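You operate a simulated robot arm through the tools that you are given. There is no shell and no other tool.

The job below is to be done with a simulated robot arm. You get a single attempt, and the scene is never put back.

## Task
Run hub F's four flange nuts down crosswise, the white one first.
Fine: use the blue runner; the nut across from the first comes second; the runner goes back in its cup. Set down upright: blue runner.

The check looks at the end state, three seconds after you hand in, the way a careful person would. Anything else that was tipped, shoved, dropped, spilled or broken makes it a failure.

## Robot
A 7-joint arm with a two-finger parallel gripper, fixed in place. Base frame: the origin is on the floor under the middle of its stand, x ahead of it, y to its left, z up. Lengths are in m, angles in rad, forces in N, time in s.
It reaches about 1.479 m from its shoulder. Its first joint turns from -2.897 to 2.897 rad. Payload 4.4 kg.
The tool frame sits at the grasp point between the pads (the TCP): z along the fingers, y along the line on which they close. The tips reach 0.023 m beyond it. Largest opening 0.094 m; finger width 0.038, thickness 0.01; the body of the gripper, 0.054 by 0.096 m, starts 0.039 m behind the TCP.
Orientation is that of the tool frame in the base frame, as a unit quaternion [x, y, z, w]. With the fingers straight down and closing along the base's y, the tool's x points along the base's -x, its y along +y and its z along -z.

## Interface
- The arm moves only by the tool move_arm. Its argument "increments" is a list of rows, each an object of numbers (a shift or turn left out is 0, a gripper value left out holds the last): "tx", "ty", "tz": the shift along the base's x, y, z in m; "wx", "wy", "wz": the turn, a rotation vector about the base's x, y, z in degrees. In form: [{"tx": .., "ty": .., "tz": .., "wx": .., "wy": .., "wz": ..}, ...]. A call has 1 to 20 rows; each row is the pose to reach, as a shift and turn from the pose commanded when the call began. "gripper" is the gripper command, from -1 (fully open) to 1 (shut), values between in proportion, set as the call begins (left out, the last holds). Rows are played at 5 a second. More than 0.05 m and 0.15 rad between two rows, or a gripper value outside its range, and nothing of the call is played. Where a pose cannot be reached the arm comes as near as it can. A force on the tool above 40 N (or 10 N above the force at the start of the call, whichever is more), or a blocked arm, ends the call early, and 0.2 s more pass. The fingers move at their own pace (about 0.072 m/s each) and stop on an object; they squeeze with about 41 N. The grip force told is the motor's: it shows also when the fingers shut on nothing. Time passes only in rows, and 0.2 s behind the last, so rows that repeat a pose let the fingers close. It gives the time, the measured TCP pose, the force on the tool (base axes), the opening and the grip force at its end, in the units of the frame above (readings bear some noise), with the torque about the TCP (base axes, N m) and any sound that the robot's microphone picked up, and new pictures: "pictures" is both (left out), scene, wrist or none.
- Cameras (640 x 400 px; columns grow to the right, rows downward): "scene" is fixed at [0.2196, -0.4975, 1.6992]; the picture's right is [0.76, -0.65, 0.00], its down [-0.32, -0.37, -0.87] and it looks along [0.57, 0.66, -0.49] (base axes); focal length 371 px, centre (320, 200). "wrist" rides on the gripper at [0.086, 0.016, -0.074] in the tool frame; the picture's right is [-0.18, 0.98, 0.00], its down [-0.58, -0.11, -0.81] and it looks along [-0.79, -0.15, 0.59] (tool axes); focal length 243 px, centre (320, 200). There is no depth. A picture from a camera that has moved, and an enlarged one, comes with that camera's place and axes in the base frame and with its lens.
- zoom(camera, box): a new picture of the part [left, top, right, bottom] of that camera's present view, enlarged. The clock stands still meanwhile.
- sign_off(): hands the job in; it is judged then, once.

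Places have to be worked out from the pictures, the camera data and where the tool is seen. Open the gripper and draw the arm clear of the work before you hand the job in, unless the task says otherwise.

The tools are called as name(argument=value, ...) on one line, values as JSON. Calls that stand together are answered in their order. move_arm: Moves the arm, as the interface text tells. Its arguments: {"type":"object","properties":{"increments":{"type":"array"},"gripper":{"type":"number"},"pictures":{"type":"string","enum":["both","scene","wrist","none"]}},"required":["increments"]} The other tools are called the same way: zoom (camera, box) takes an enlarged picture of a part of a camera's view; sign_off () hands the job in.

At the start:

```text
time_s: 0.0
tool_pos: [0.8138, 0.1326, 1.2814]
tcp_rot: [0.0, 1.0, 0.0, 0.0]
ft_force: [0.0, 0.2, 0.5]
torque: [-0.01, 0.02, -0.01]
opening: 0.0942
gripper_force: 0.0
```

scene: 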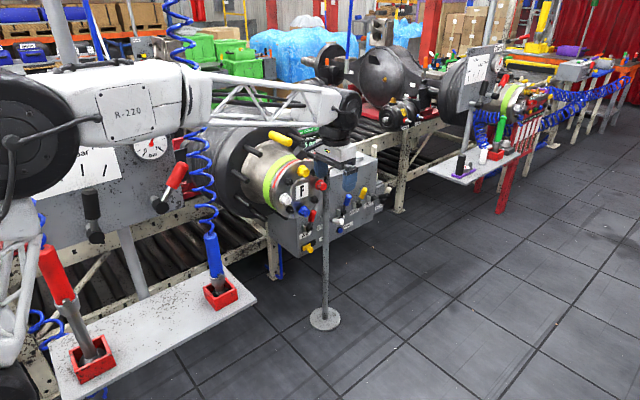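
wrist: 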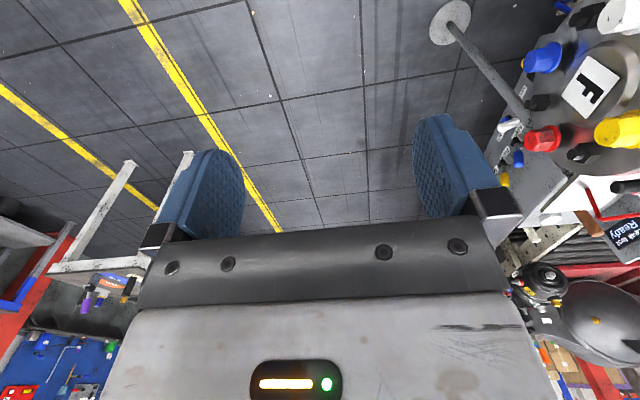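

I begin by looking closely at the hub, the runners in their cups and the gauges before moving anything.

zoom(camera="scene", box=[220, 120, 400, 260])

zoom(camera="scene", box=[30, 120, 270, 400])

zoom(camera="scene", box=[440, 40, 640, 200])

zoom(camera="wrist", box=[420, 0, 640, 280])

```text
2.86 times, centred on (310, 190) of scene
camera zoom: at [0.2196, -0.4975, 1.6992], right [0.76, -0.65, 0.0], down [-0.32, -0.37, -0.87], along [0.57, 0.66, -0.49], focal length 1061 px, centre (349, 229)
```

zoom: 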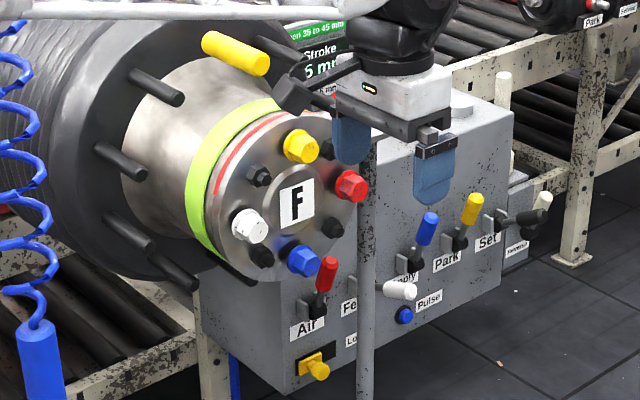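

```text
1.43 times, centred on (150, 260) of scene
camera zoom: at [0.2196, -0.4975, 1.6992], right [0.76, -0.65, 0.0], down [-0.32, -0.37, -0.87], along [0.57, 0.66, -0.49], focal length 531 px, centre (563, 114)
```

zoom: 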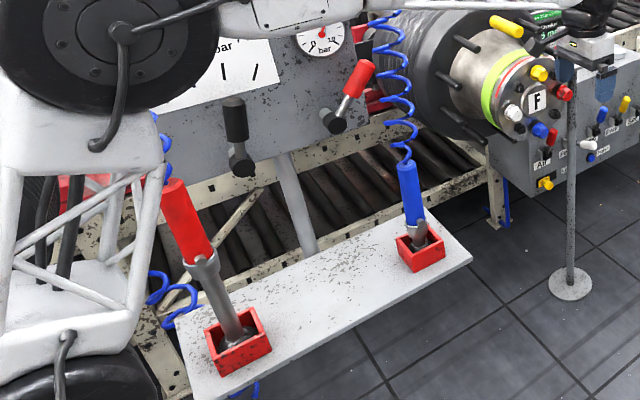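

```text
2.50 times, centred on (540, 120) of scene
camera zoom: at [0.2196, -0.4975, 1.6992], right [0.76, -0.65, 0.0], down [-0.32, -0.37, -0.87], along [0.57, 0.66, -0.49], focal length 928 px, centre (-230, 400)
```

zoom: 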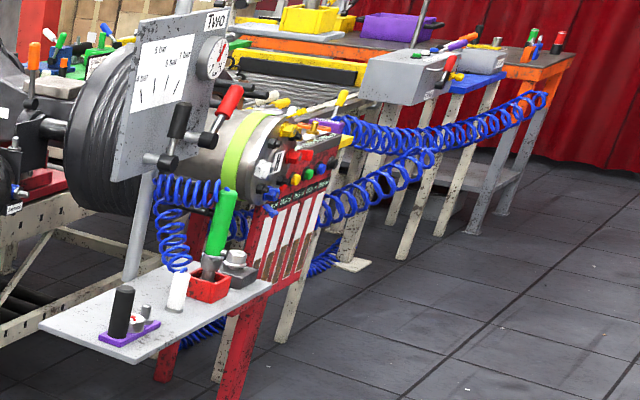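

```text
1.43 times, centred on (530, 140) of wrist
camera zoom: at [0.7278, 0.1471, 1.3572], right [0.18, 0.98, 0.0], down [0.58, -0.11, 0.81], along [0.79, -0.15, -0.59], focal length 347 px, centre (20, 286)
```

zoom: 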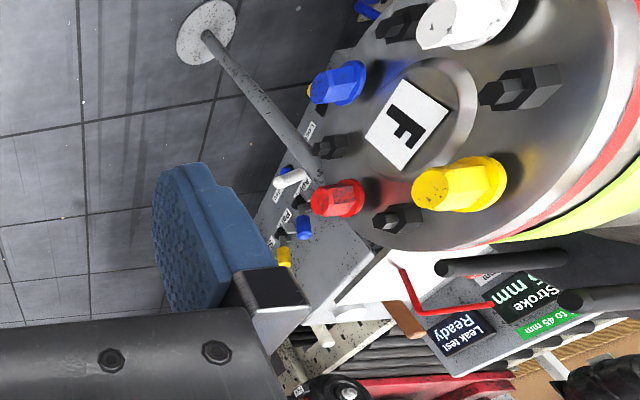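

I zoom further in on the left panel (levers, dial, card) and on the hub's control box, since the runner may depend on these.

zoom(camera="scene", box=[60, 120, 220, 240])

zoom(camera="scene", box=[285, 175, 385, 255])

zoom(camera="scene", box=[230, 125, 330, 225])

zoom(camera="scene", box=[180, 220, 260, 320])

zoom(camera="scene", box=[450, 40, 560, 130])

```text
3.33 times, centred on (140, 180) of scene
camera zoom: at [0.2196, -0.4975, 1.6992], right [0.76, -0.65, 0.0], down [-0.32, -0.37, -0.87], along [0.57, 0.66, -0.49], focal length 1238 px, centre (920, 267)
```

zoom: 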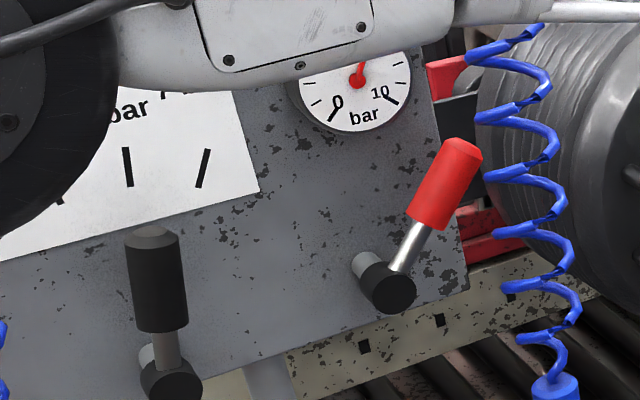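

```text
5.00 times, centred on (335, 215) of scene
camera zoom: at [0.2196, -0.4975, 1.6992], right [0.76, -0.65, 0.0], down [-0.32, -0.37, -0.87], along [0.57, 0.66, -0.49], focal length 1857 px, centre (245, 125)
```

zoom: 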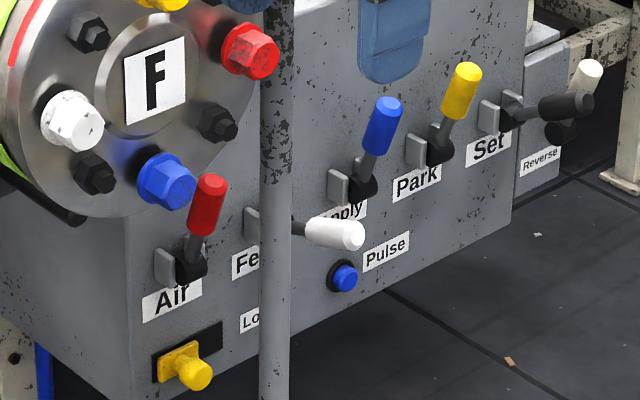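

```text
4.00 times, centred on (280, 175) of scene
camera zoom: at [0.2196, -0.4975, 1.6992], right [0.76, -0.65, 0.0], down [-0.32, -0.37, -0.87], along [0.57, 0.66, -0.49], focal length 1486 px, centre (480, 300)
```

zoom: 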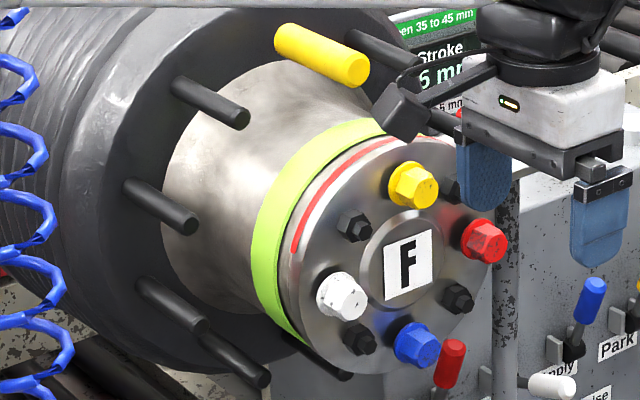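

```text
4.00 times, centred on (220, 270) of scene
camera zoom: at [0.2196, -0.4975, 1.6992], right [0.76, -0.65, 0.0], down [-0.32, -0.37, -0.87], along [0.57, 0.66, -0.49], focal length 1486 px, centre (720, -80)
```

zoom: 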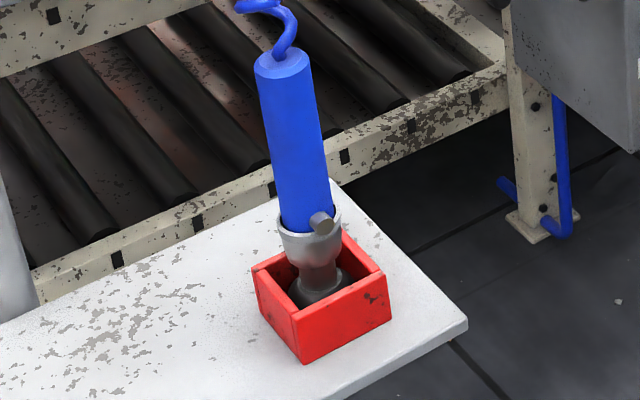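

```text
4.44 times, centred on (505, 85) of scene
camera zoom: at [0.2196, -0.4975, 1.6992], right [0.76, -0.65, 0.0], down [-0.32, -0.37, -0.87], along [0.57, 0.66, -0.49], focal length 1651 px, centre (-502, 711)
```

zoom: 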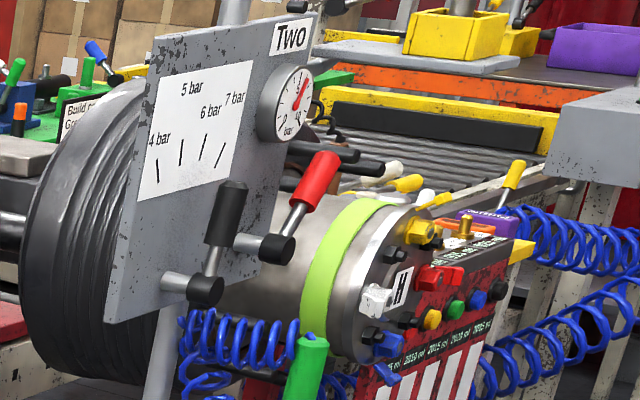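

The hub carries white opposite red and yellow opposite blue; the blue runner stands in the right-hand red cup, roughly at (0.56, 0.39, 0.87–1.09), with an air panel behind it. I turn the wrist 90° and draw back so the wrist camera can look at the panel and runner.

move_arm(increments=[{"wz": 7.5, "tx": -0.02, "ty": -0.01}, {"wz": 15, "tx": -0.04, "ty": -0.02}, {"wz": 22.5, "tx": -0.06, "ty": -0.03}, {"wz": 30, "tx": -0.08, "ty": -0.04}, {"wz": 37.5, "tx": -0.1, "ty": -0.05}, {"wz": 45, "tx": -0.12, "ty": -0.06}, {"wz": 52.5, "tx": -0.14, "ty": -0.07}, {"wz": 60, "tx": -0.16, "ty": -0.08}, {"wz": 67.5, "tx": -0.18, "ty": -0.09}, {"wz": 75, "tx": -0.2, "ty": -0.1}, {"wz": 82.5, "tx": -0.22, "ty": -0.11}, {"wz": 90, "tx": -0.24, "ty": -0.12}], gripper=-1)

```text
time_s: 2.6
tool_pos: [0.574, 0.0127, 1.2846]
tcp_rot: [0.708, -0.706, 0.0, 0.0]
ft_force: [-0.1, -0.2, -0.2]
torque: [0.01, -0.02, -0.02]
opening: 0.0939
gripper_force: 0.0
camera wrist: at [0.5582, -0.0744, 1.3598], right [-0.98, 0.18, 0.0], down [0.11, 0.58, 0.81], along [0.15, 0.79, -0.59], focal length 243 px, centre (320, 200)
```

scene: 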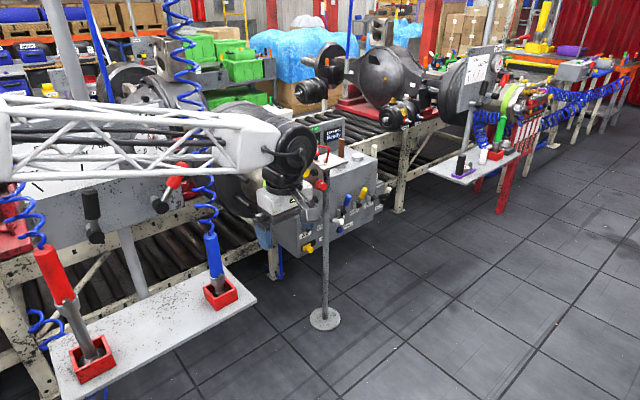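
wrist: 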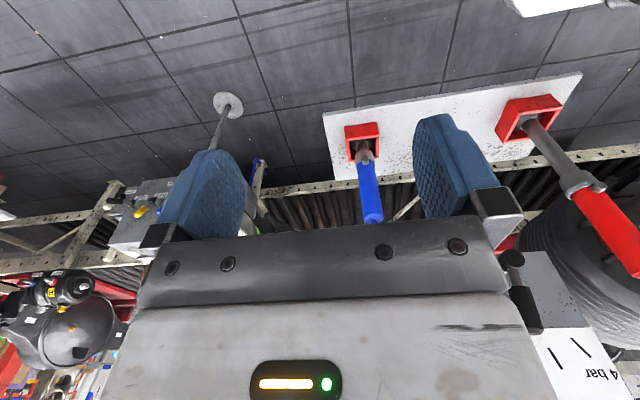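

The wrist now faces the shelf and the two runners; the panel with the card is to the right edge. I raise the wrist and tilt it up about x to see the panel square on.

move_arm(increments=[{"wx": 7.5, "tx": -0.03, "ty": -0.02, "tz": 0.03}, {"wx": 15, "tx": -0.06, "ty": -0.04, "tz": 0.06}, {"wx": 22.5, "tx": -0.09, "ty": -0.06, "tz": 0.09}, {"wx": 30, "tx": -0.12, "ty": -0.08, "tz": 0.12}, {"wx": 36, "tx": -0.15, "ty": -0.1, "tz": 0.15}])

```text
time_s: 3.8
tool_pos: [0.423, -0.0876, 1.4319]
tcp_rot: [0.673, -0.672, -0.219, -0.219]
ft_force: [-0.5, -0.5, -0.2]
torque: [-0.02, 0.02, 0.0]
opening: 0.0941
gripper_force: 0.0
camera wrist: at [0.4082, -0.2021, 1.4418], right [-0.98, 0.15, 0.11], down [0.11, -0.01, 0.99], along [0.15, 0.99, -0.01], focal length 243 px, centre (320, 200)
```

scene: 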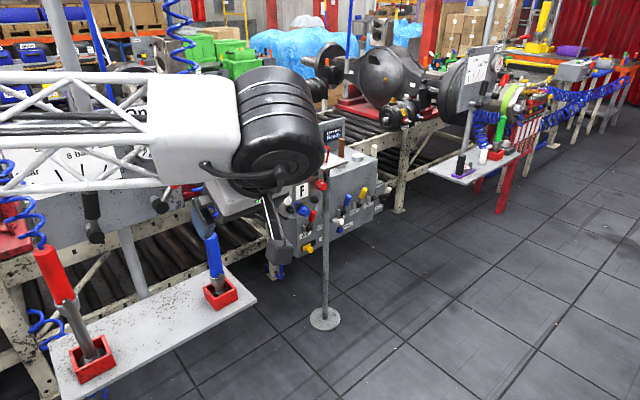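
wrist: 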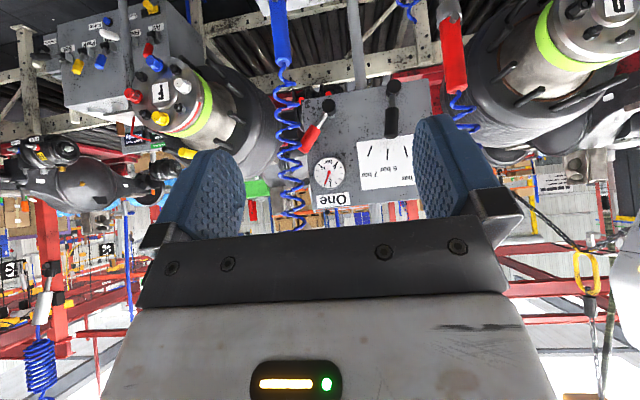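

Now the panel "One" with its dial, card and levers is in view. I zoom in to read them, and look at the hub and the boxes around it.

zoom(camera="wrist", box=[290, 70, 440, 220])

zoom(camera="wrist", box=[20, 0, 240, 150])

zoom(camera="wrist", box=[480, 0, 640, 100])

```text
2.67 times, centred on (365, 145) of wrist
camera zoom: at [0.4082, -0.2021, 1.4418], right [-0.98, 0.15, 0.11], down [0.11, -0.01, 0.99], along [0.15, 0.99, -0.01], focal length 647 px, centre (200, 347)
```

zoom: 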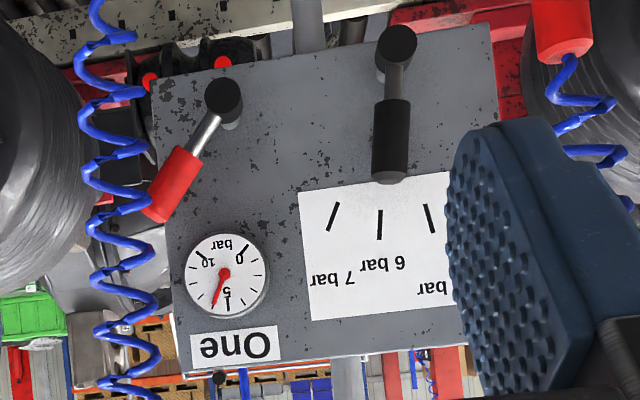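

```text
2.67 times, centred on (130, 75) of wrist
camera zoom: at [0.4082, -0.2021, 1.4418], right [-0.98, 0.15, 0.11], down [0.11, -0.01, 0.99], along [0.15, 0.99, -0.01], focal length 647 px, centre (827, 533)
```

zoom: 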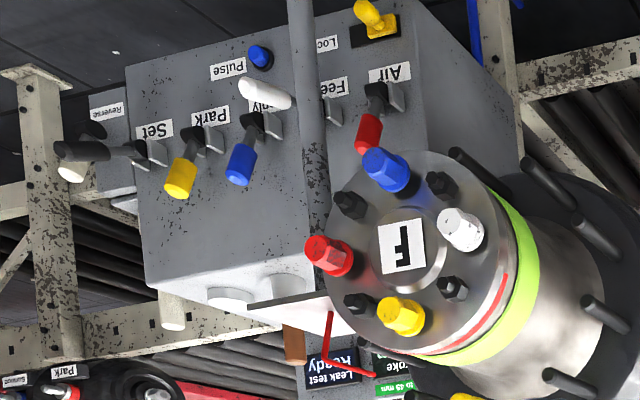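

```text
4.00 times, centred on (560, 50) of wrist
camera zoom: at [0.4082, -0.2021, 1.4418], right [-0.98, 0.15, 0.11], down [0.11, -0.01, 0.99], along [0.15, 0.99, -0.01], focal length 970 px, centre (-640, 800)
```

zoom: 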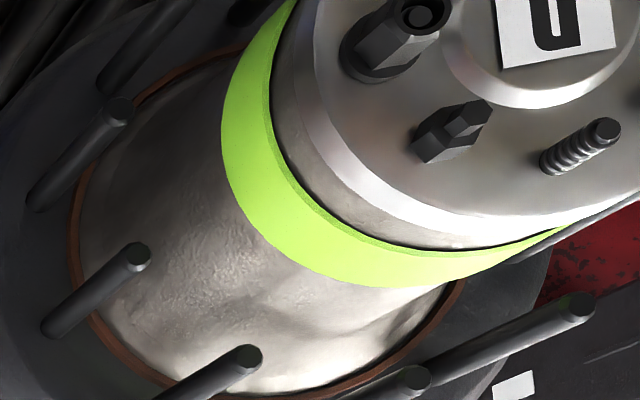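

Panel One's gauge sits near 6 bar with the black lever on the 6 bar tick. I look for further notices around, and the runner itself, before deciding anything.

zoom(camera="wrist", box=[90, 100, 190, 170])

zoom(camera="wrist", box=[240, 0, 340, 70])

zoom(camera="wrist", box=[310, 150, 350, 210])

zoom(camera="scene", box=[20, 80, 220, 220])

zoom(camera="scene", box=[290, 100, 400, 200])

```text
5.71 times, centred on (140, 135) of wrist
camera zoom: at [0.4082, -0.2021, 1.4418], right [-0.98, 0.15, 0.11], down [0.11, -0.01, 0.99], along [0.15, 0.99, -0.01], focal length 1386 px, centre (1349, 571)
```

zoom: 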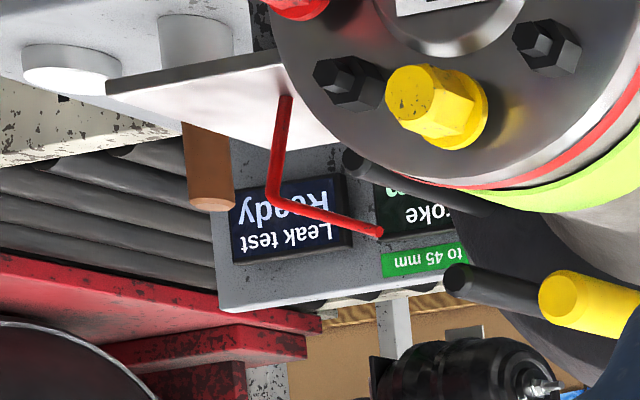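

```text
5.71 times, centred on (290, 35) of wrist
camera zoom: at [0.4082, -0.2021, 1.4418], right [-0.98, 0.15, 0.11], down [0.11, -0.01, 0.99], along [0.15, 0.99, -0.01], focal length 1386 px, centre (491, 1143)
```

zoom: 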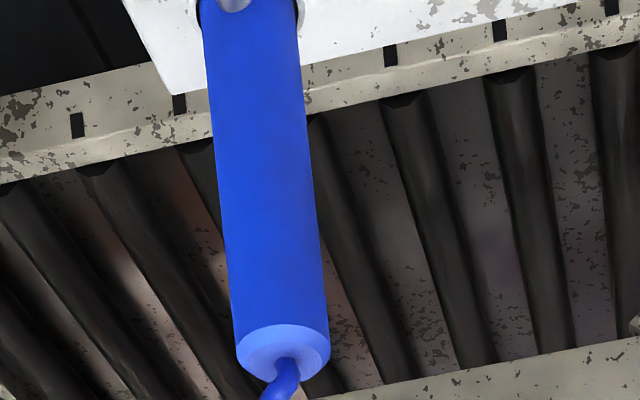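

```text
6.67 times, centred on (330, 180) of wrist
camera zoom: at [0.4082, -0.2021, 1.4418], right [-0.98, 0.15, 0.11], down [0.11, -0.01, 0.99], along [0.15, 0.99, -0.01], focal length 1618 px, centre (253, 333)
```

zoom: 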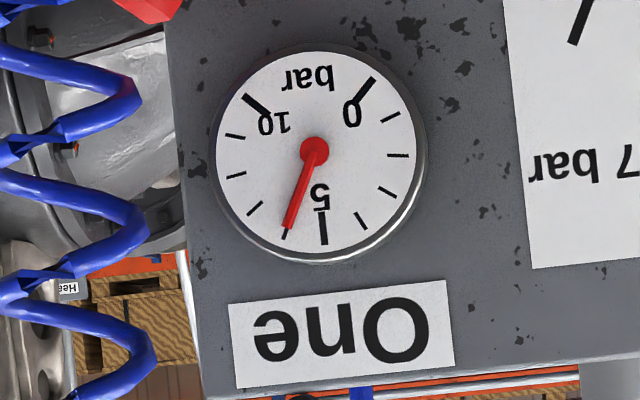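

```text
2.86 times, centred on (120, 150) of scene
camera zoom: at [0.2196, -0.4975, 1.6992], right [0.76, -0.65, 0.0], down [-0.32, -0.37, -0.87], along [0.57, 0.66, -0.49], focal length 1061 px, centre (891, 343)
```

zoom: 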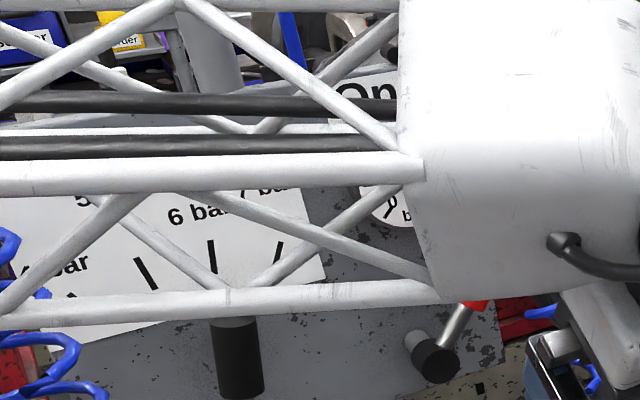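

```text
4.00 times, centred on (345, 150) of scene
camera zoom: at [0.2196, -0.4975, 1.6992], right [0.76, -0.65, 0.0], down [-0.32, -0.37, -0.87], along [0.57, 0.66, -0.49], focal length 1486 px, centre (220, 400)
```

zoom: 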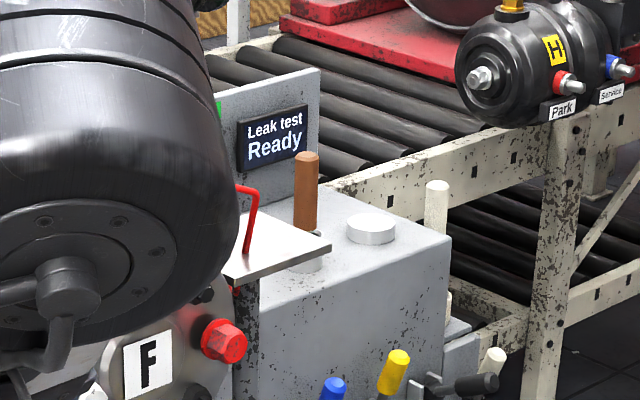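

Gauge One reads 6 bar, matching the lever, so I leave the panel as it is. From two views I put the blue runner upright at about (0.53, 0.30), handle top near z 1.14, and the hub face at about (0.95, 0.455, 1.06). I move the wrist camera in front of the hub to measure the nuts.

move_arm(increments=[{"tx": 0.035, "ty": 0.0175, "tz": -0.02}, {"tx": 0.07, "ty": 0.035, "tz": -0.04}, {"tx": 0.105, "ty": 0.0525, "tz": -0.06}, {"tx": 0.14, "ty": 0.07, "tz": -0.08}, {"tx": 0.175, "ty": 0.0875, "tz": -0.1}, {"tx": 0.21, "ty": 0.105, "tz": -0.12}, {"tx": 0.245, "ty": 0.1225, "tz": -0.14}, {"tx": 0.28, "ty": 0.14, "tz": -0.16}, {"tx": 0.315, "ty": 0.1575, "tz": -0.18}, {"tx": 0.35, "ty": 0.175, "tz": -0.2}, {"tx": 0.385, "ty": 0.1925, "tz": -0.22}, {"tx": 0.42, "ty": 0.21, "tz": -0.24}, {"tx": 0.455, "ty": 0.2275, "tz": -0.26}])

```text
time_s: 6.6
tool_pos: [0.8777, 0.1406, 1.1689]
tcp_rot: [0.672, -0.672, -0.218, -0.22]
ft_force: [-0.5, -0.4, 0.7]
torque: [-0.05, 0.01, 0.0]
opening: 0.094
gripper_force: 0.1
camera wrist: at [0.8628, 0.0263, 1.1799], right [-0.98, 0.15, 0.11], down [0.11, 0.0, 0.99], along [0.15, 0.99, -0.01], focal length 243 px, centre (320, 200)
```

scene: 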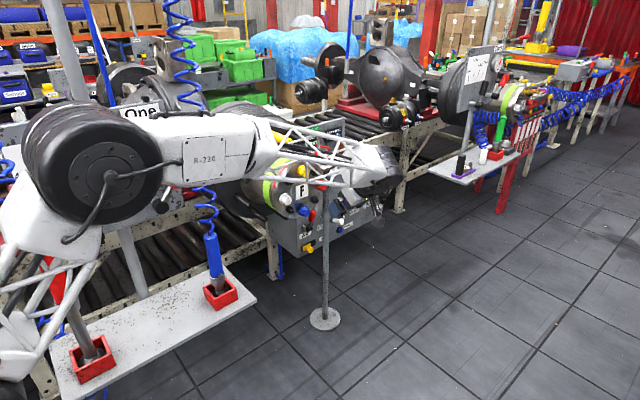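
wrist: 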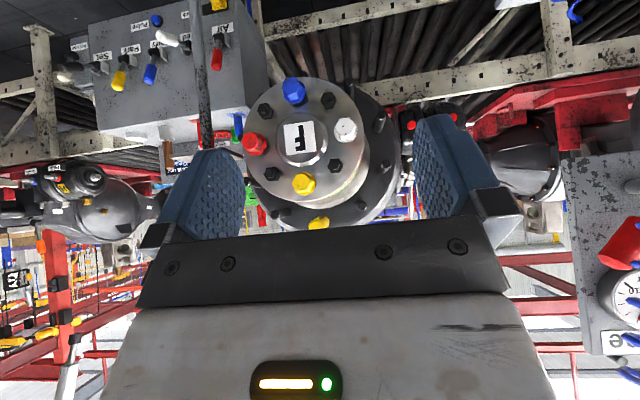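

zoom(camera="wrist", box=[220, 60, 420, 240])

zoom(camera="scene", box=[240, 130, 400, 230])

```text
2.22 times, centred on (320, 150) of wrist
camera zoom: at [0.8628, 0.0263, 1.1799], right [-0.98, 0.15, 0.11], down [0.11, 0.0, 0.99], along [0.15, 0.99, -0.01], focal length 539 px, centre (320, 311)
```

zoom: 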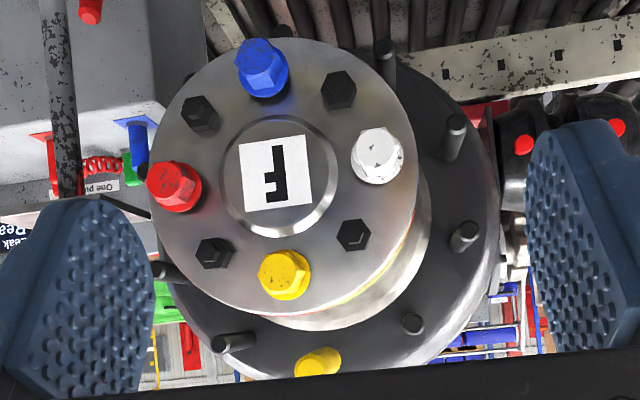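

```text
4.00 times, centred on (320, 180) of scene
camera zoom: at [0.2196, -0.4975, 1.6992], right [0.76, -0.65, 0.0], down [-0.32, -0.37, -0.87], along [0.57, 0.66, -0.49], focal length 1486 px, centre (320, 280)
```

zoom: 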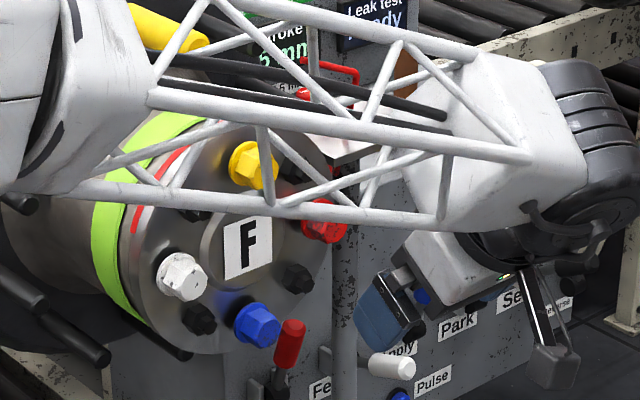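

The hub face is nearly square-on. There is a small notice "One pu…" near the box behind; I zoom in on it in case it matters.

zoom(camera="wrist", box=[195, 110, 255, 150])

zoom(camera="wrist", box=[50, 0, 250, 125])

zoom(camera="wrist", box=[560, 150, 640, 400])

zoom(camera="wrist", box=[270, 75, 370, 215])

```text
10.00 times, centred on (225, 130) of wrist
camera zoom: at [0.8628, 0.0263, 1.1799], right [-0.98, 0.15, 0.11], down [0.11, 0.0, 0.99], along [0.15, 0.99, -0.01], focal length 2426 px, centre (1270, 900)
```

zoom: 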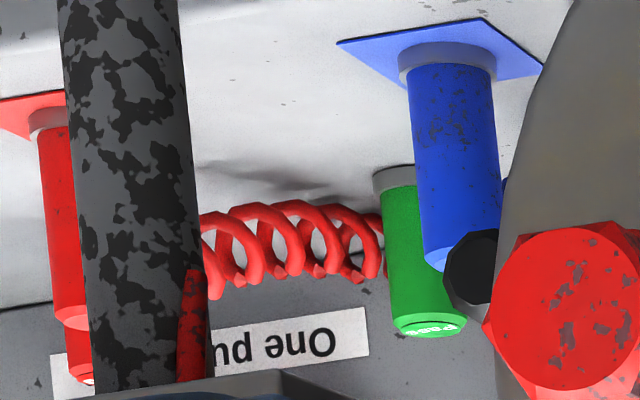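

```text
3.20 times, centred on (150, 62) of wrist
camera zoom: at [0.8628, 0.0263, 1.1799], right [-0.98, 0.15, 0.11], down [0.11, 0.0, 0.99], along [0.15, 0.99, -0.01], focal length 776 px, centre (864, 640)
```

zoom: 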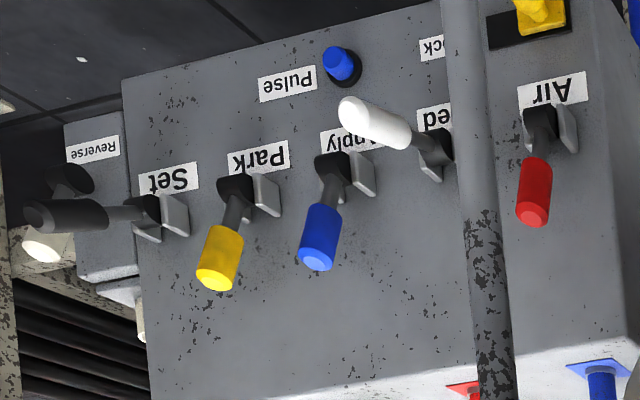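

```text
1.60 times, centred on (600, 275) of wrist
camera zoom: at [0.8628, 0.0263, 1.1799], right [-0.98, 0.15, 0.11], down [0.11, 0.0, 0.99], along [0.15, 0.99, -0.01], focal length 388 px, centre (-128, 80)
```

zoom: 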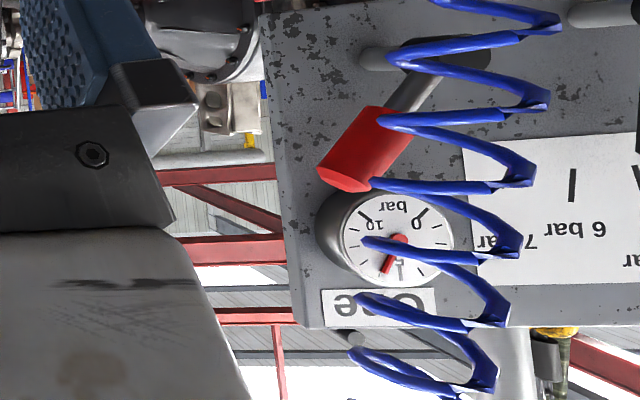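

```text
2.86 times, centred on (320, 145) of wrist
camera zoom: at [0.8628, 0.0263, 1.1799], right [-0.98, 0.15, 0.11], down [0.11, 0.0, 0.99], along [0.15, 0.99, -0.01], focal length 693 px, centre (320, 357)
```

zoom: 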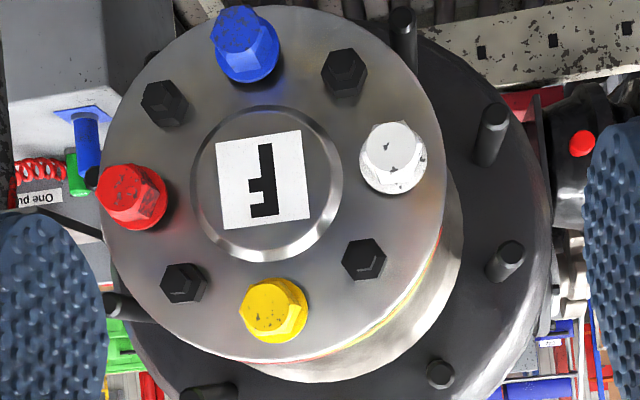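

From two views the nut ends come out at about white (0.87, 0.437, 1.058), red (1.04, 0.445, 1.056), yellow (0.951, 0.43, 1.146), blue (0.957, 0.454, 0.966). I take a second wrist viewpoint to tighten this up, especially the face tilt.

move_arm(increments=[{"tx": 0.03, "tz": -0.025}, {"tx": 0.06, "tz": -0.05}, {"tx": 0.09, "tz": -0.075}, {"tx": 0.12, "tz": -0.1}, {"tx": 0.15, "tz": -0.12}, {"tx": 0.15, "tz": -0.12}])

```text
time_s: 8.0
tool_pos: [1.0262, 0.14, 1.0508]
tcp_rot: [-0.672, 0.673, 0.218, 0.219]
ft_force: [-0.4, 0.8, 1.1]
torque: [0.01, -0.02, 0.0]
opening: 0.0937
gripper_force: 0.0
camera wrist: at [1.0113, 0.0263, 1.0622], right [-0.98, 0.15, 0.11], down [0.11, 0.0, 0.99], along [0.15, 0.99, -0.01], focal length 243 px, centre (320, 200)
```

scene: 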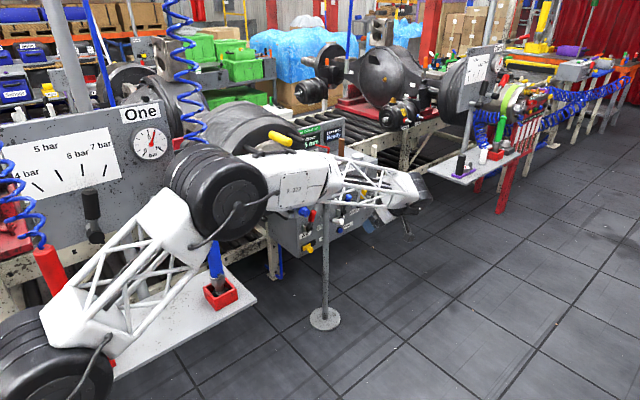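
wrist: 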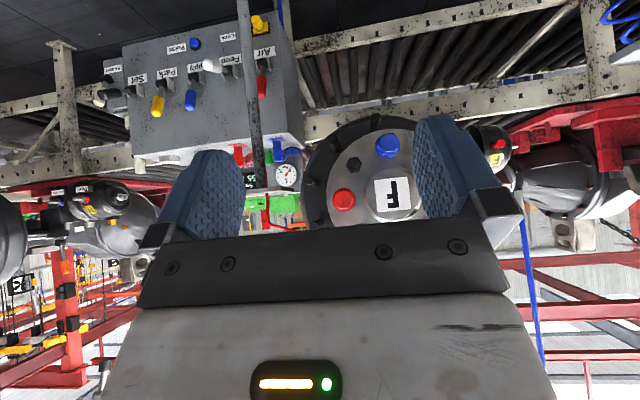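

zoom(camera="wrist", box=[300, 110, 440, 230])

zoom(camera="scene", box=[100, 130, 360, 310])

```text
3.33 times, centred on (370, 170) of wrist
camera zoom: at [1.0113, 0.0263, 1.0622], right [-0.98, 0.15, 0.11], down [0.11, 0.0, 0.99], along [0.15, 0.99, -0.01], focal length 809 px, centre (153, 300)
```

zoom: 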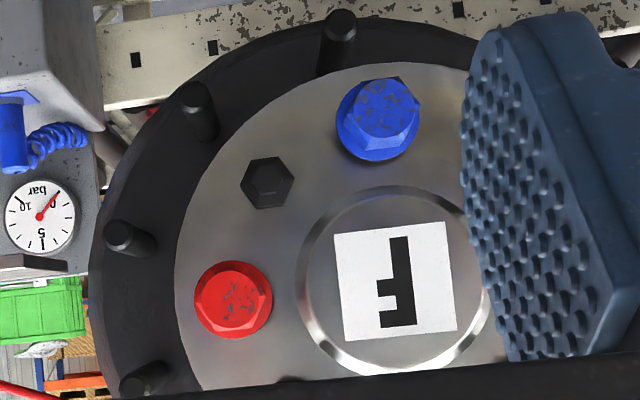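

```text
2.22 times, centred on (230, 220) of scene
camera zoom: at [0.2196, -0.4975, 1.6992], right [0.76, -0.65, 0.0], down [-0.32, -0.37, -0.87], along [0.57, 0.66, -0.49], focal length 825 px, centre (520, 156)
```

zoom: 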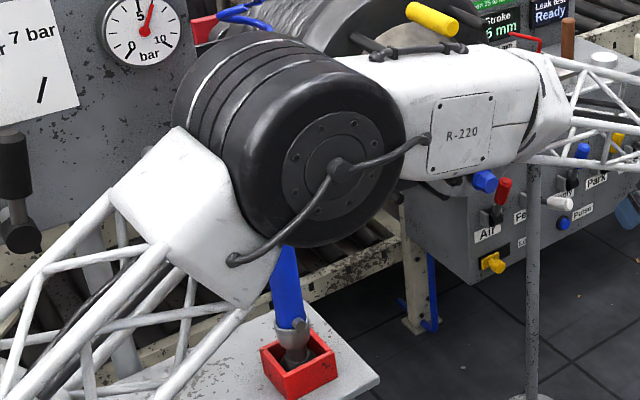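

zoom(camera="wrist", box=[325, 180, 365, 220])

zoom(camera="wrist", box=[365, 125, 405, 165])

```text
10.00 times, centred on (345, 200) of wrist
camera zoom: at [1.0113, 0.0263, 1.0622], right [-0.98, 0.15, 0.11], down [0.11, 0.0, 0.99], along [0.15, 0.99, -0.01], focal length 2426 px, centre (70, 200)
```

zoom: 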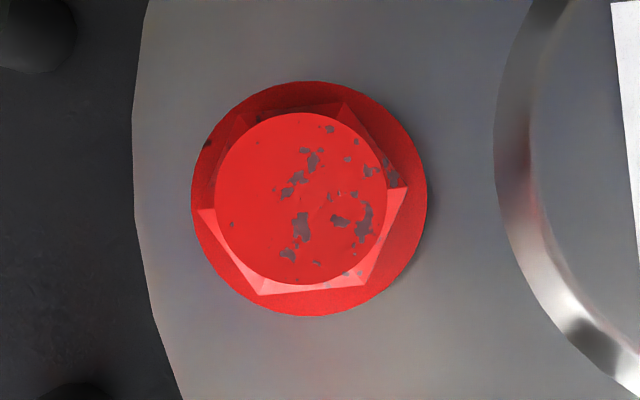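

```text
10.00 times, centred on (385, 145) of wrist
camera zoom: at [1.0113, 0.0263, 1.0622], right [-0.98, 0.15, 0.11], down [0.11, 0.0, 0.99], along [0.15, 0.99, -0.01], focal length 2426 px, centre (-330, 750)
```

zoom: 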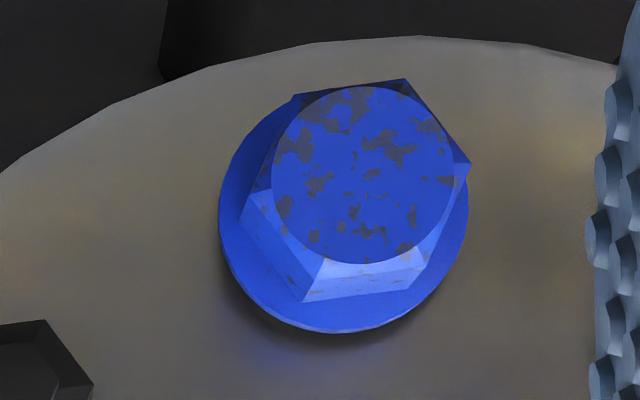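

The high zoom gives crisp disc centres. I return to the earlier viewpoint to measure all four nuts at the same magnification.

move_arm(increments=[{"tx": -0.03, "tz": 0.025}, {"tx": -0.06, "tz": 0.05}, {"tx": -0.09, "tz": 0.075}, {"tx": -0.12, "tz": 0.1}, {"tx": -0.14, "tz": 0.12}, {"tx": -0.14, "tz": 0.12}], pictures="wrist")

```text
time_s: 9.4
tool_pos: [0.8888, 0.1404, 1.1711]
tcp_rot: [-0.672, 0.673, 0.217, 0.219]
ft_force: [-0.5, 0.4, 1.0]
torque: [0.02, -0.03, -0.01]
opening: 0.0941
gripper_force: 0.0
camera wrist: at [0.8736, 0.0259, 1.1816], right [-0.98, 0.15, 0.11], down [0.11, 0.0, 0.99], along [0.15, 0.99, -0.01], focal length 243 px, centre (320, 200)
```

wrist: 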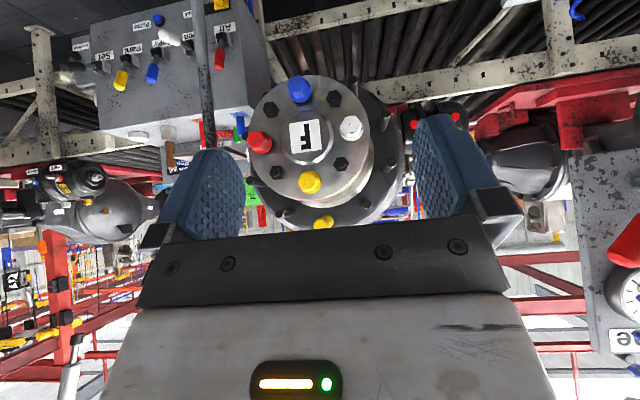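

zoom(camera="wrist", box=[240, 120, 280, 160])

zoom(camera="wrist", box=[280, 70, 320, 110])

zoom(camera="wrist", box=[330, 108, 370, 148])

zoom(camera="wrist", box=[290, 160, 330, 200])

zoom(camera="wrist", box=[280, 110, 330, 160])

```text
10.00 times, centred on (260, 140) of wrist
camera zoom: at [0.8736, 0.0259, 1.1816], right [-0.98, 0.15, 0.11], down [0.11, 0.0, 0.99], along [0.15, 0.99, -0.01], focal length 2426 px, centre (920, 800)
```

zoom: 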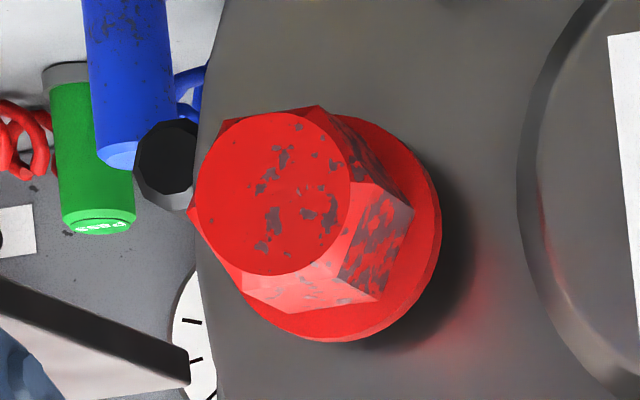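

```text
10.00 times, centred on (300, 90) of wrist
camera zoom: at [0.8736, 0.0259, 1.1816], right [-0.98, 0.15, 0.11], down [0.11, 0.0, 0.99], along [0.15, 0.99, -0.01], focal length 2426 px, centre (520, 1300)
```

zoom: 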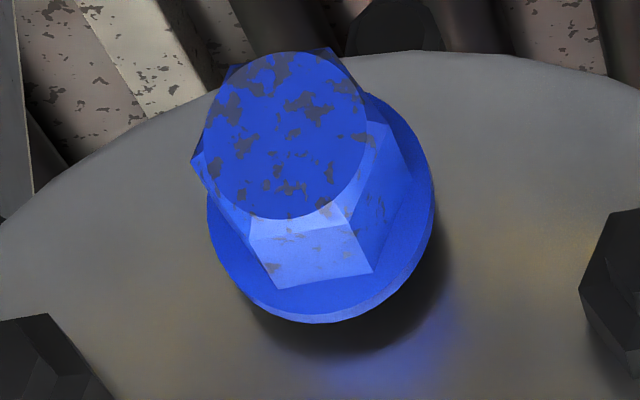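

```text
10.00 times, centred on (350, 128) of wrist
camera zoom: at [0.8736, 0.0259, 1.1816], right [-0.98, 0.15, 0.11], down [0.11, 0.0, 0.99], along [0.15, 0.99, -0.01], focal length 2426 px, centre (20, 920)
```

zoom: 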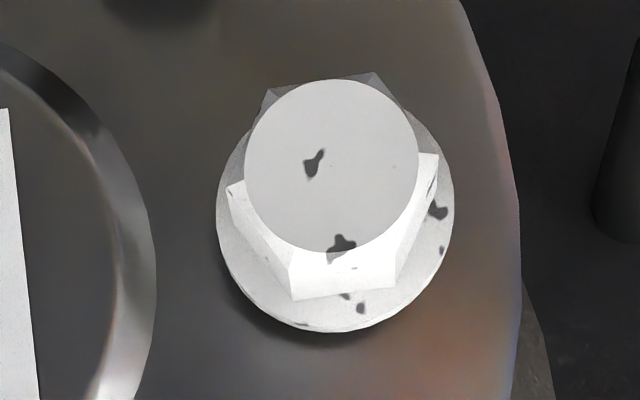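

```text
10.00 times, centred on (310, 180) of wrist
camera zoom: at [0.8736, 0.0259, 1.1816], right [-0.98, 0.15, 0.11], down [0.11, 0.0, 0.99], along [0.15, 0.99, -0.01], focal length 2426 px, centre (420, 400)
```

zoom: 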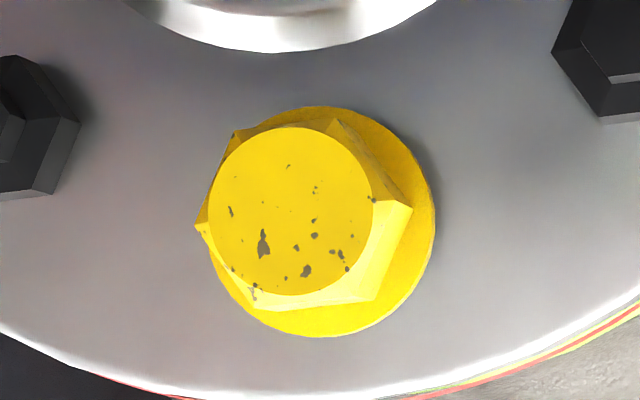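

```text
8.00 times, centred on (305, 135) of wrist
camera zoom: at [0.8736, 0.0259, 1.1816], right [-0.98, 0.15, 0.11], down [0.11, 0.0, 0.99], along [0.15, 0.99, -0.01], focal length 1941 px, centre (440, 720)
```

zoom: 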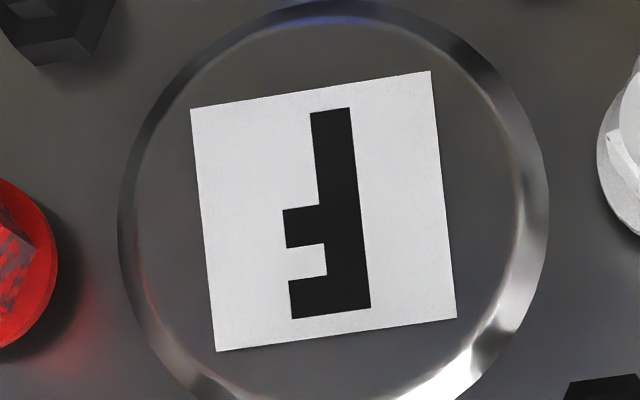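

Triangulating: the nut circle centre is (0.951, 0.4205, 1.062) at the nut ends, radius 0.082, face square to -y (white at -x, red at +x, yellow up, blue down). Now I go and measure the blue runner the same way.

move_arm(increments=[{"tx": -0.04, "ty": -0.012}, {"tx": -0.08, "ty": -0.024}, {"tx": -0.12, "ty": -0.036}, {"tx": -0.16, "ty": -0.048}, {"tx": -0.2, "ty": -0.06}, {"tx": -0.24, "ty": -0.072}, {"tx": -0.28, "ty": -0.084}, {"tx": -0.32, "ty": -0.096}, {"tx": -0.36, "ty": -0.108}, {"tx": -0.39, "ty": -0.115}, {"tx": -0.39, "ty": -0.115}])

```text
time_s: 11.8
tool_pos: [0.4964, 0.0281, 1.17]
tcp_rot: [0.673, -0.673, -0.219, -0.218]
ft_force: [-0.7, 0.0, 0.0]
torque: [0.0, 0.01, 0.03]
opening: 0.0938
gripper_force: 0.1
camera wrist: at [0.4809, -0.087, 1.1803], right [-0.98, 0.15, 0.11], down [0.11, 0.0, 0.99], along [0.15, 0.99, -0.01], focal length 243 px, centre (320, 200)
```

scene: 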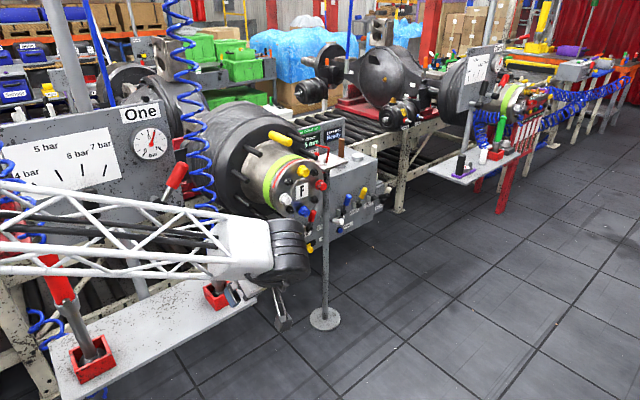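
wrist: 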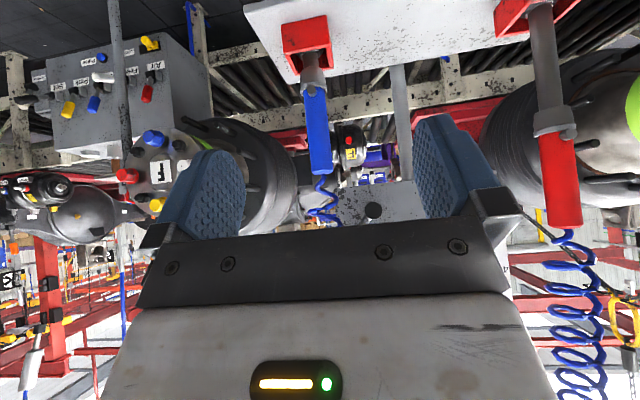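

zoom(camera="wrist", box=[260, 10, 380, 210])

zoom(camera="wrist", box=[280, 10, 350, 80])

zoom(camera="wrist", box=[285, 70, 355, 190])

```text
2.00 times, centred on (320, 110) of wrist
camera zoom: at [0.4809, -0.087, 1.1803], right [-0.98, 0.15, 0.11], down [0.11, 0.0, 0.99], along [0.15, 0.99, -0.01], focal length 485 px, centre (320, 380)
```

zoom: 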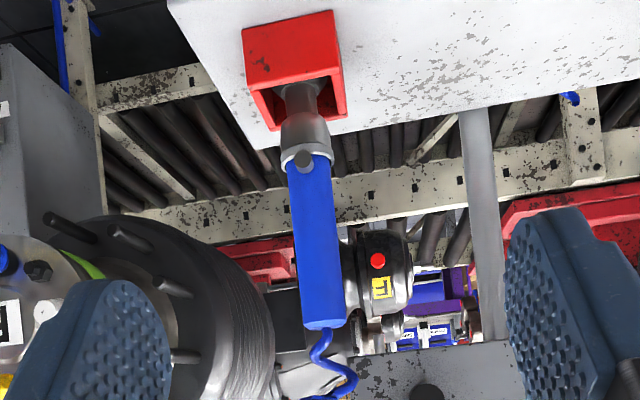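

```text
5.71 times, centred on (315, 45) of wrist
camera zoom: at [0.4809, -0.087, 1.1803], right [-0.98, 0.15, 0.11], down [0.11, 0.0, 0.99], along [0.15, 0.99, -0.01], focal length 1386 px, centre (349, 1086)
```

zoom: 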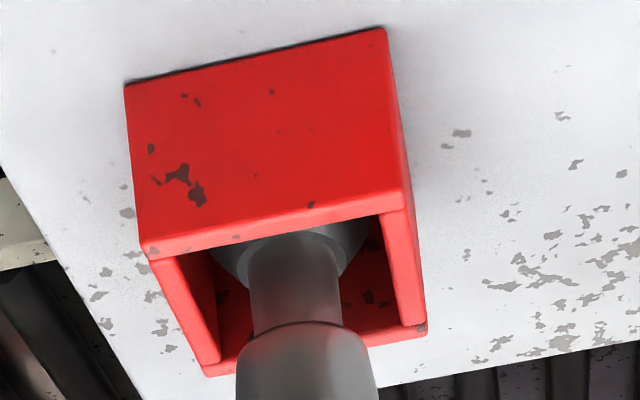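

```text
3.33 times, centred on (320, 130) of wrist
camera zoom: at [0.4809, -0.087, 1.1803], right [-0.98, 0.15, 0.11], down [0.11, 0.0, 0.99], along [0.15, 0.99, -0.01], focal length 809 px, centre (320, 433)
```

zoom: 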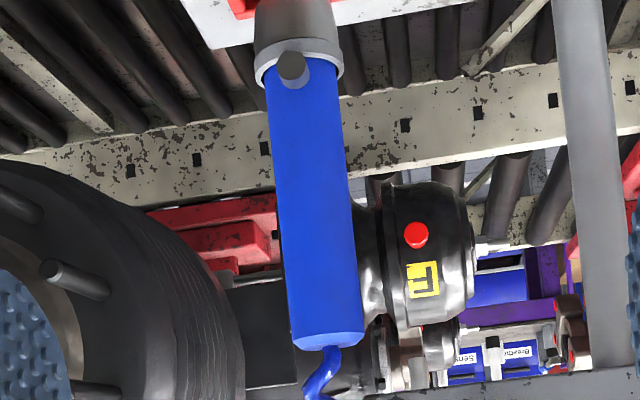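

move_arm(increments=[{"tx": 0.03}, {"tx": 0.06}, {"tx": 0.09}, {"tx": 0.09}], pictures="wrist")

zoom(camera="wrist", box=[345, 70, 415, 190])

zoom(camera="wrist", box=[330, 10, 400, 80])

```text
time_s: 12.8
tool_pos: [0.5881, 0.025, 1.1714]
tcp_rot: [0.673, -0.672, -0.218, -0.218]
ft_force: [0.5, 0.0, 0.6]
torque: [-0.01, -0.01, 0.01]
opening: 0.0941
gripper_force: 0.1
camera wrist: at [0.5728, -0.0897, 1.1819], right [-0.98, 0.15, 0.11], down [0.11, 0.0, 0.99], along [0.15, 0.99, -0.01], focal length 243 px, centre (320, 200)
```

wrist: 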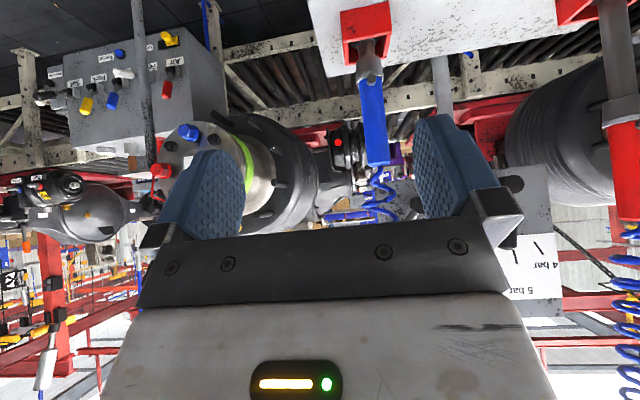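

```text
3.33 times, centred on (380, 130) of wrist
camera zoom: at [0.5728, -0.0897, 1.1819], right [-0.98, 0.15, 0.11], down [0.11, 0.0, 0.99], along [0.15, 0.99, -0.01], focal length 809 px, centre (120, 433)
```

zoom: 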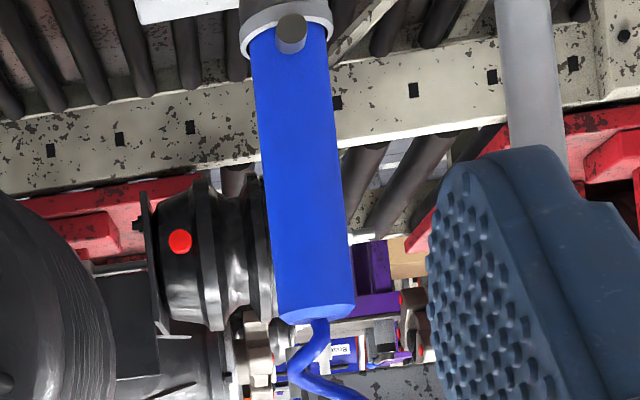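

```text
5.71 times, centred on (365, 45) of wrist
camera zoom: at [0.5728, -0.0897, 1.1819], right [-0.98, 0.15, 0.11], down [0.11, 0.0, 0.99], along [0.15, 0.99, -0.01], focal length 1386 px, centre (63, 1086)
```

zoom: 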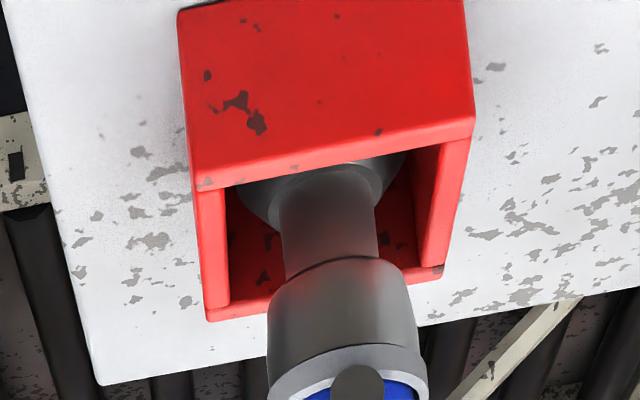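

The runner's axis stands at (0.530, 0.310), handle z≈1.00–1.13 and about 36 mm thick, cup rim at z≈0.94. I plan to take it from the front (gripper pointing +y, 20° down, camera on top), so I first level the tool to point down and then turn it about the vertical.

move_arm(increments=[{"wx": -7.2, "tz": 0.02, "ty": -0.01}, {"wx": -14.4, "tz": 0.04, "ty": -0.02}, {"wx": -21.6, "tz": 0.06, "ty": -0.03}, {"wx": -28.8, "tz": 0.08, "ty": -0.03}, {"wx": -36, "tz": 0.1, "ty": -0.03}], pictures="none")

move_arm(increments=[{"wz": -8}, {"wz": -16}, {"wz": -24}, {"wz": -32}, {"wz": -40}, {"wz": -48}, {"wz": -56}, {"wz": -64}, {"wz": -72}, {"wz": -80}, {"wz": -88}, {"wz": -96}, {"wz": -104}, {"wz": -112}, {"wz": -120}, {"wz": -128}, {"wz": -136}, {"wz": -144}, {"wz": -152}, {"wz": -160}], pictures="none")

move_arm(increments=[{"wz": -7}, {"wz": -14}, {"wz": -20}, {"wz": -20}])

```text
time_s: 14.0
tool_pos: [0.5872, -0.0046, 1.2717]
tcp_rot: [0.707, -0.707, 0.001, 0.001]
ft_force: [0.6, -0.5, -0.5]
torque: [0.02, 0.02, 0.02]
opening: 0.0939
gripper_force: 0.0
```

```text
time_s: 18.2
tool_pos: [0.589, -0.0062, 1.2723]
tcp_rot: [0.575, 0.818, 0.0, 0.0]
ft_force: [0.6, -0.6, -0.3]
torque: [0.0, 0.01, 0.02]
opening: 0.094
gripper_force: 0.1
```

```text
time_s: 19.2
tool_pos: [0.5882, -0.0053, 1.272]
tcp_rot: [0.707, 0.707, 0.0, -0.001]
ft_force: [0.3, -0.5, -0.3]
torque: [0.01, 0.0, -0.03]
opening: 0.0941
gripper_force: 0.0
camera wrist: at [0.6053, 0.0797, 1.3471], right [0.98, -0.18, 0.0], down [-0.11, -0.58, 0.81], along [-0.15, -0.79, -0.59], focal length 243 px, centre (320, 200)
```

scene: 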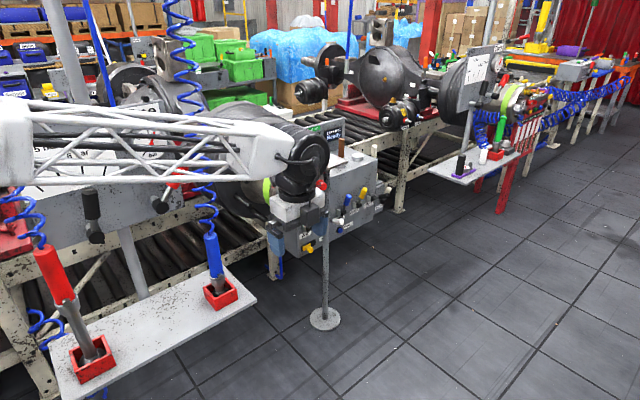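
wrist: 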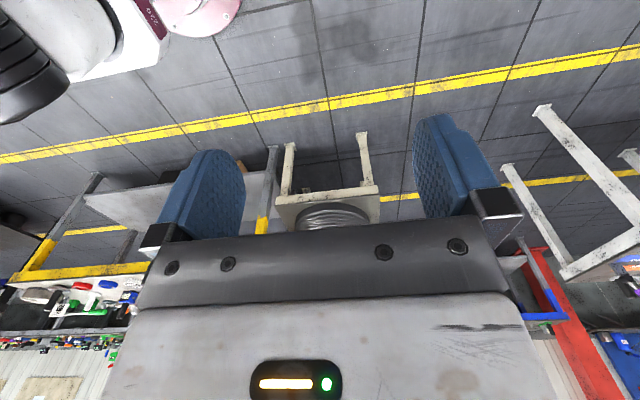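

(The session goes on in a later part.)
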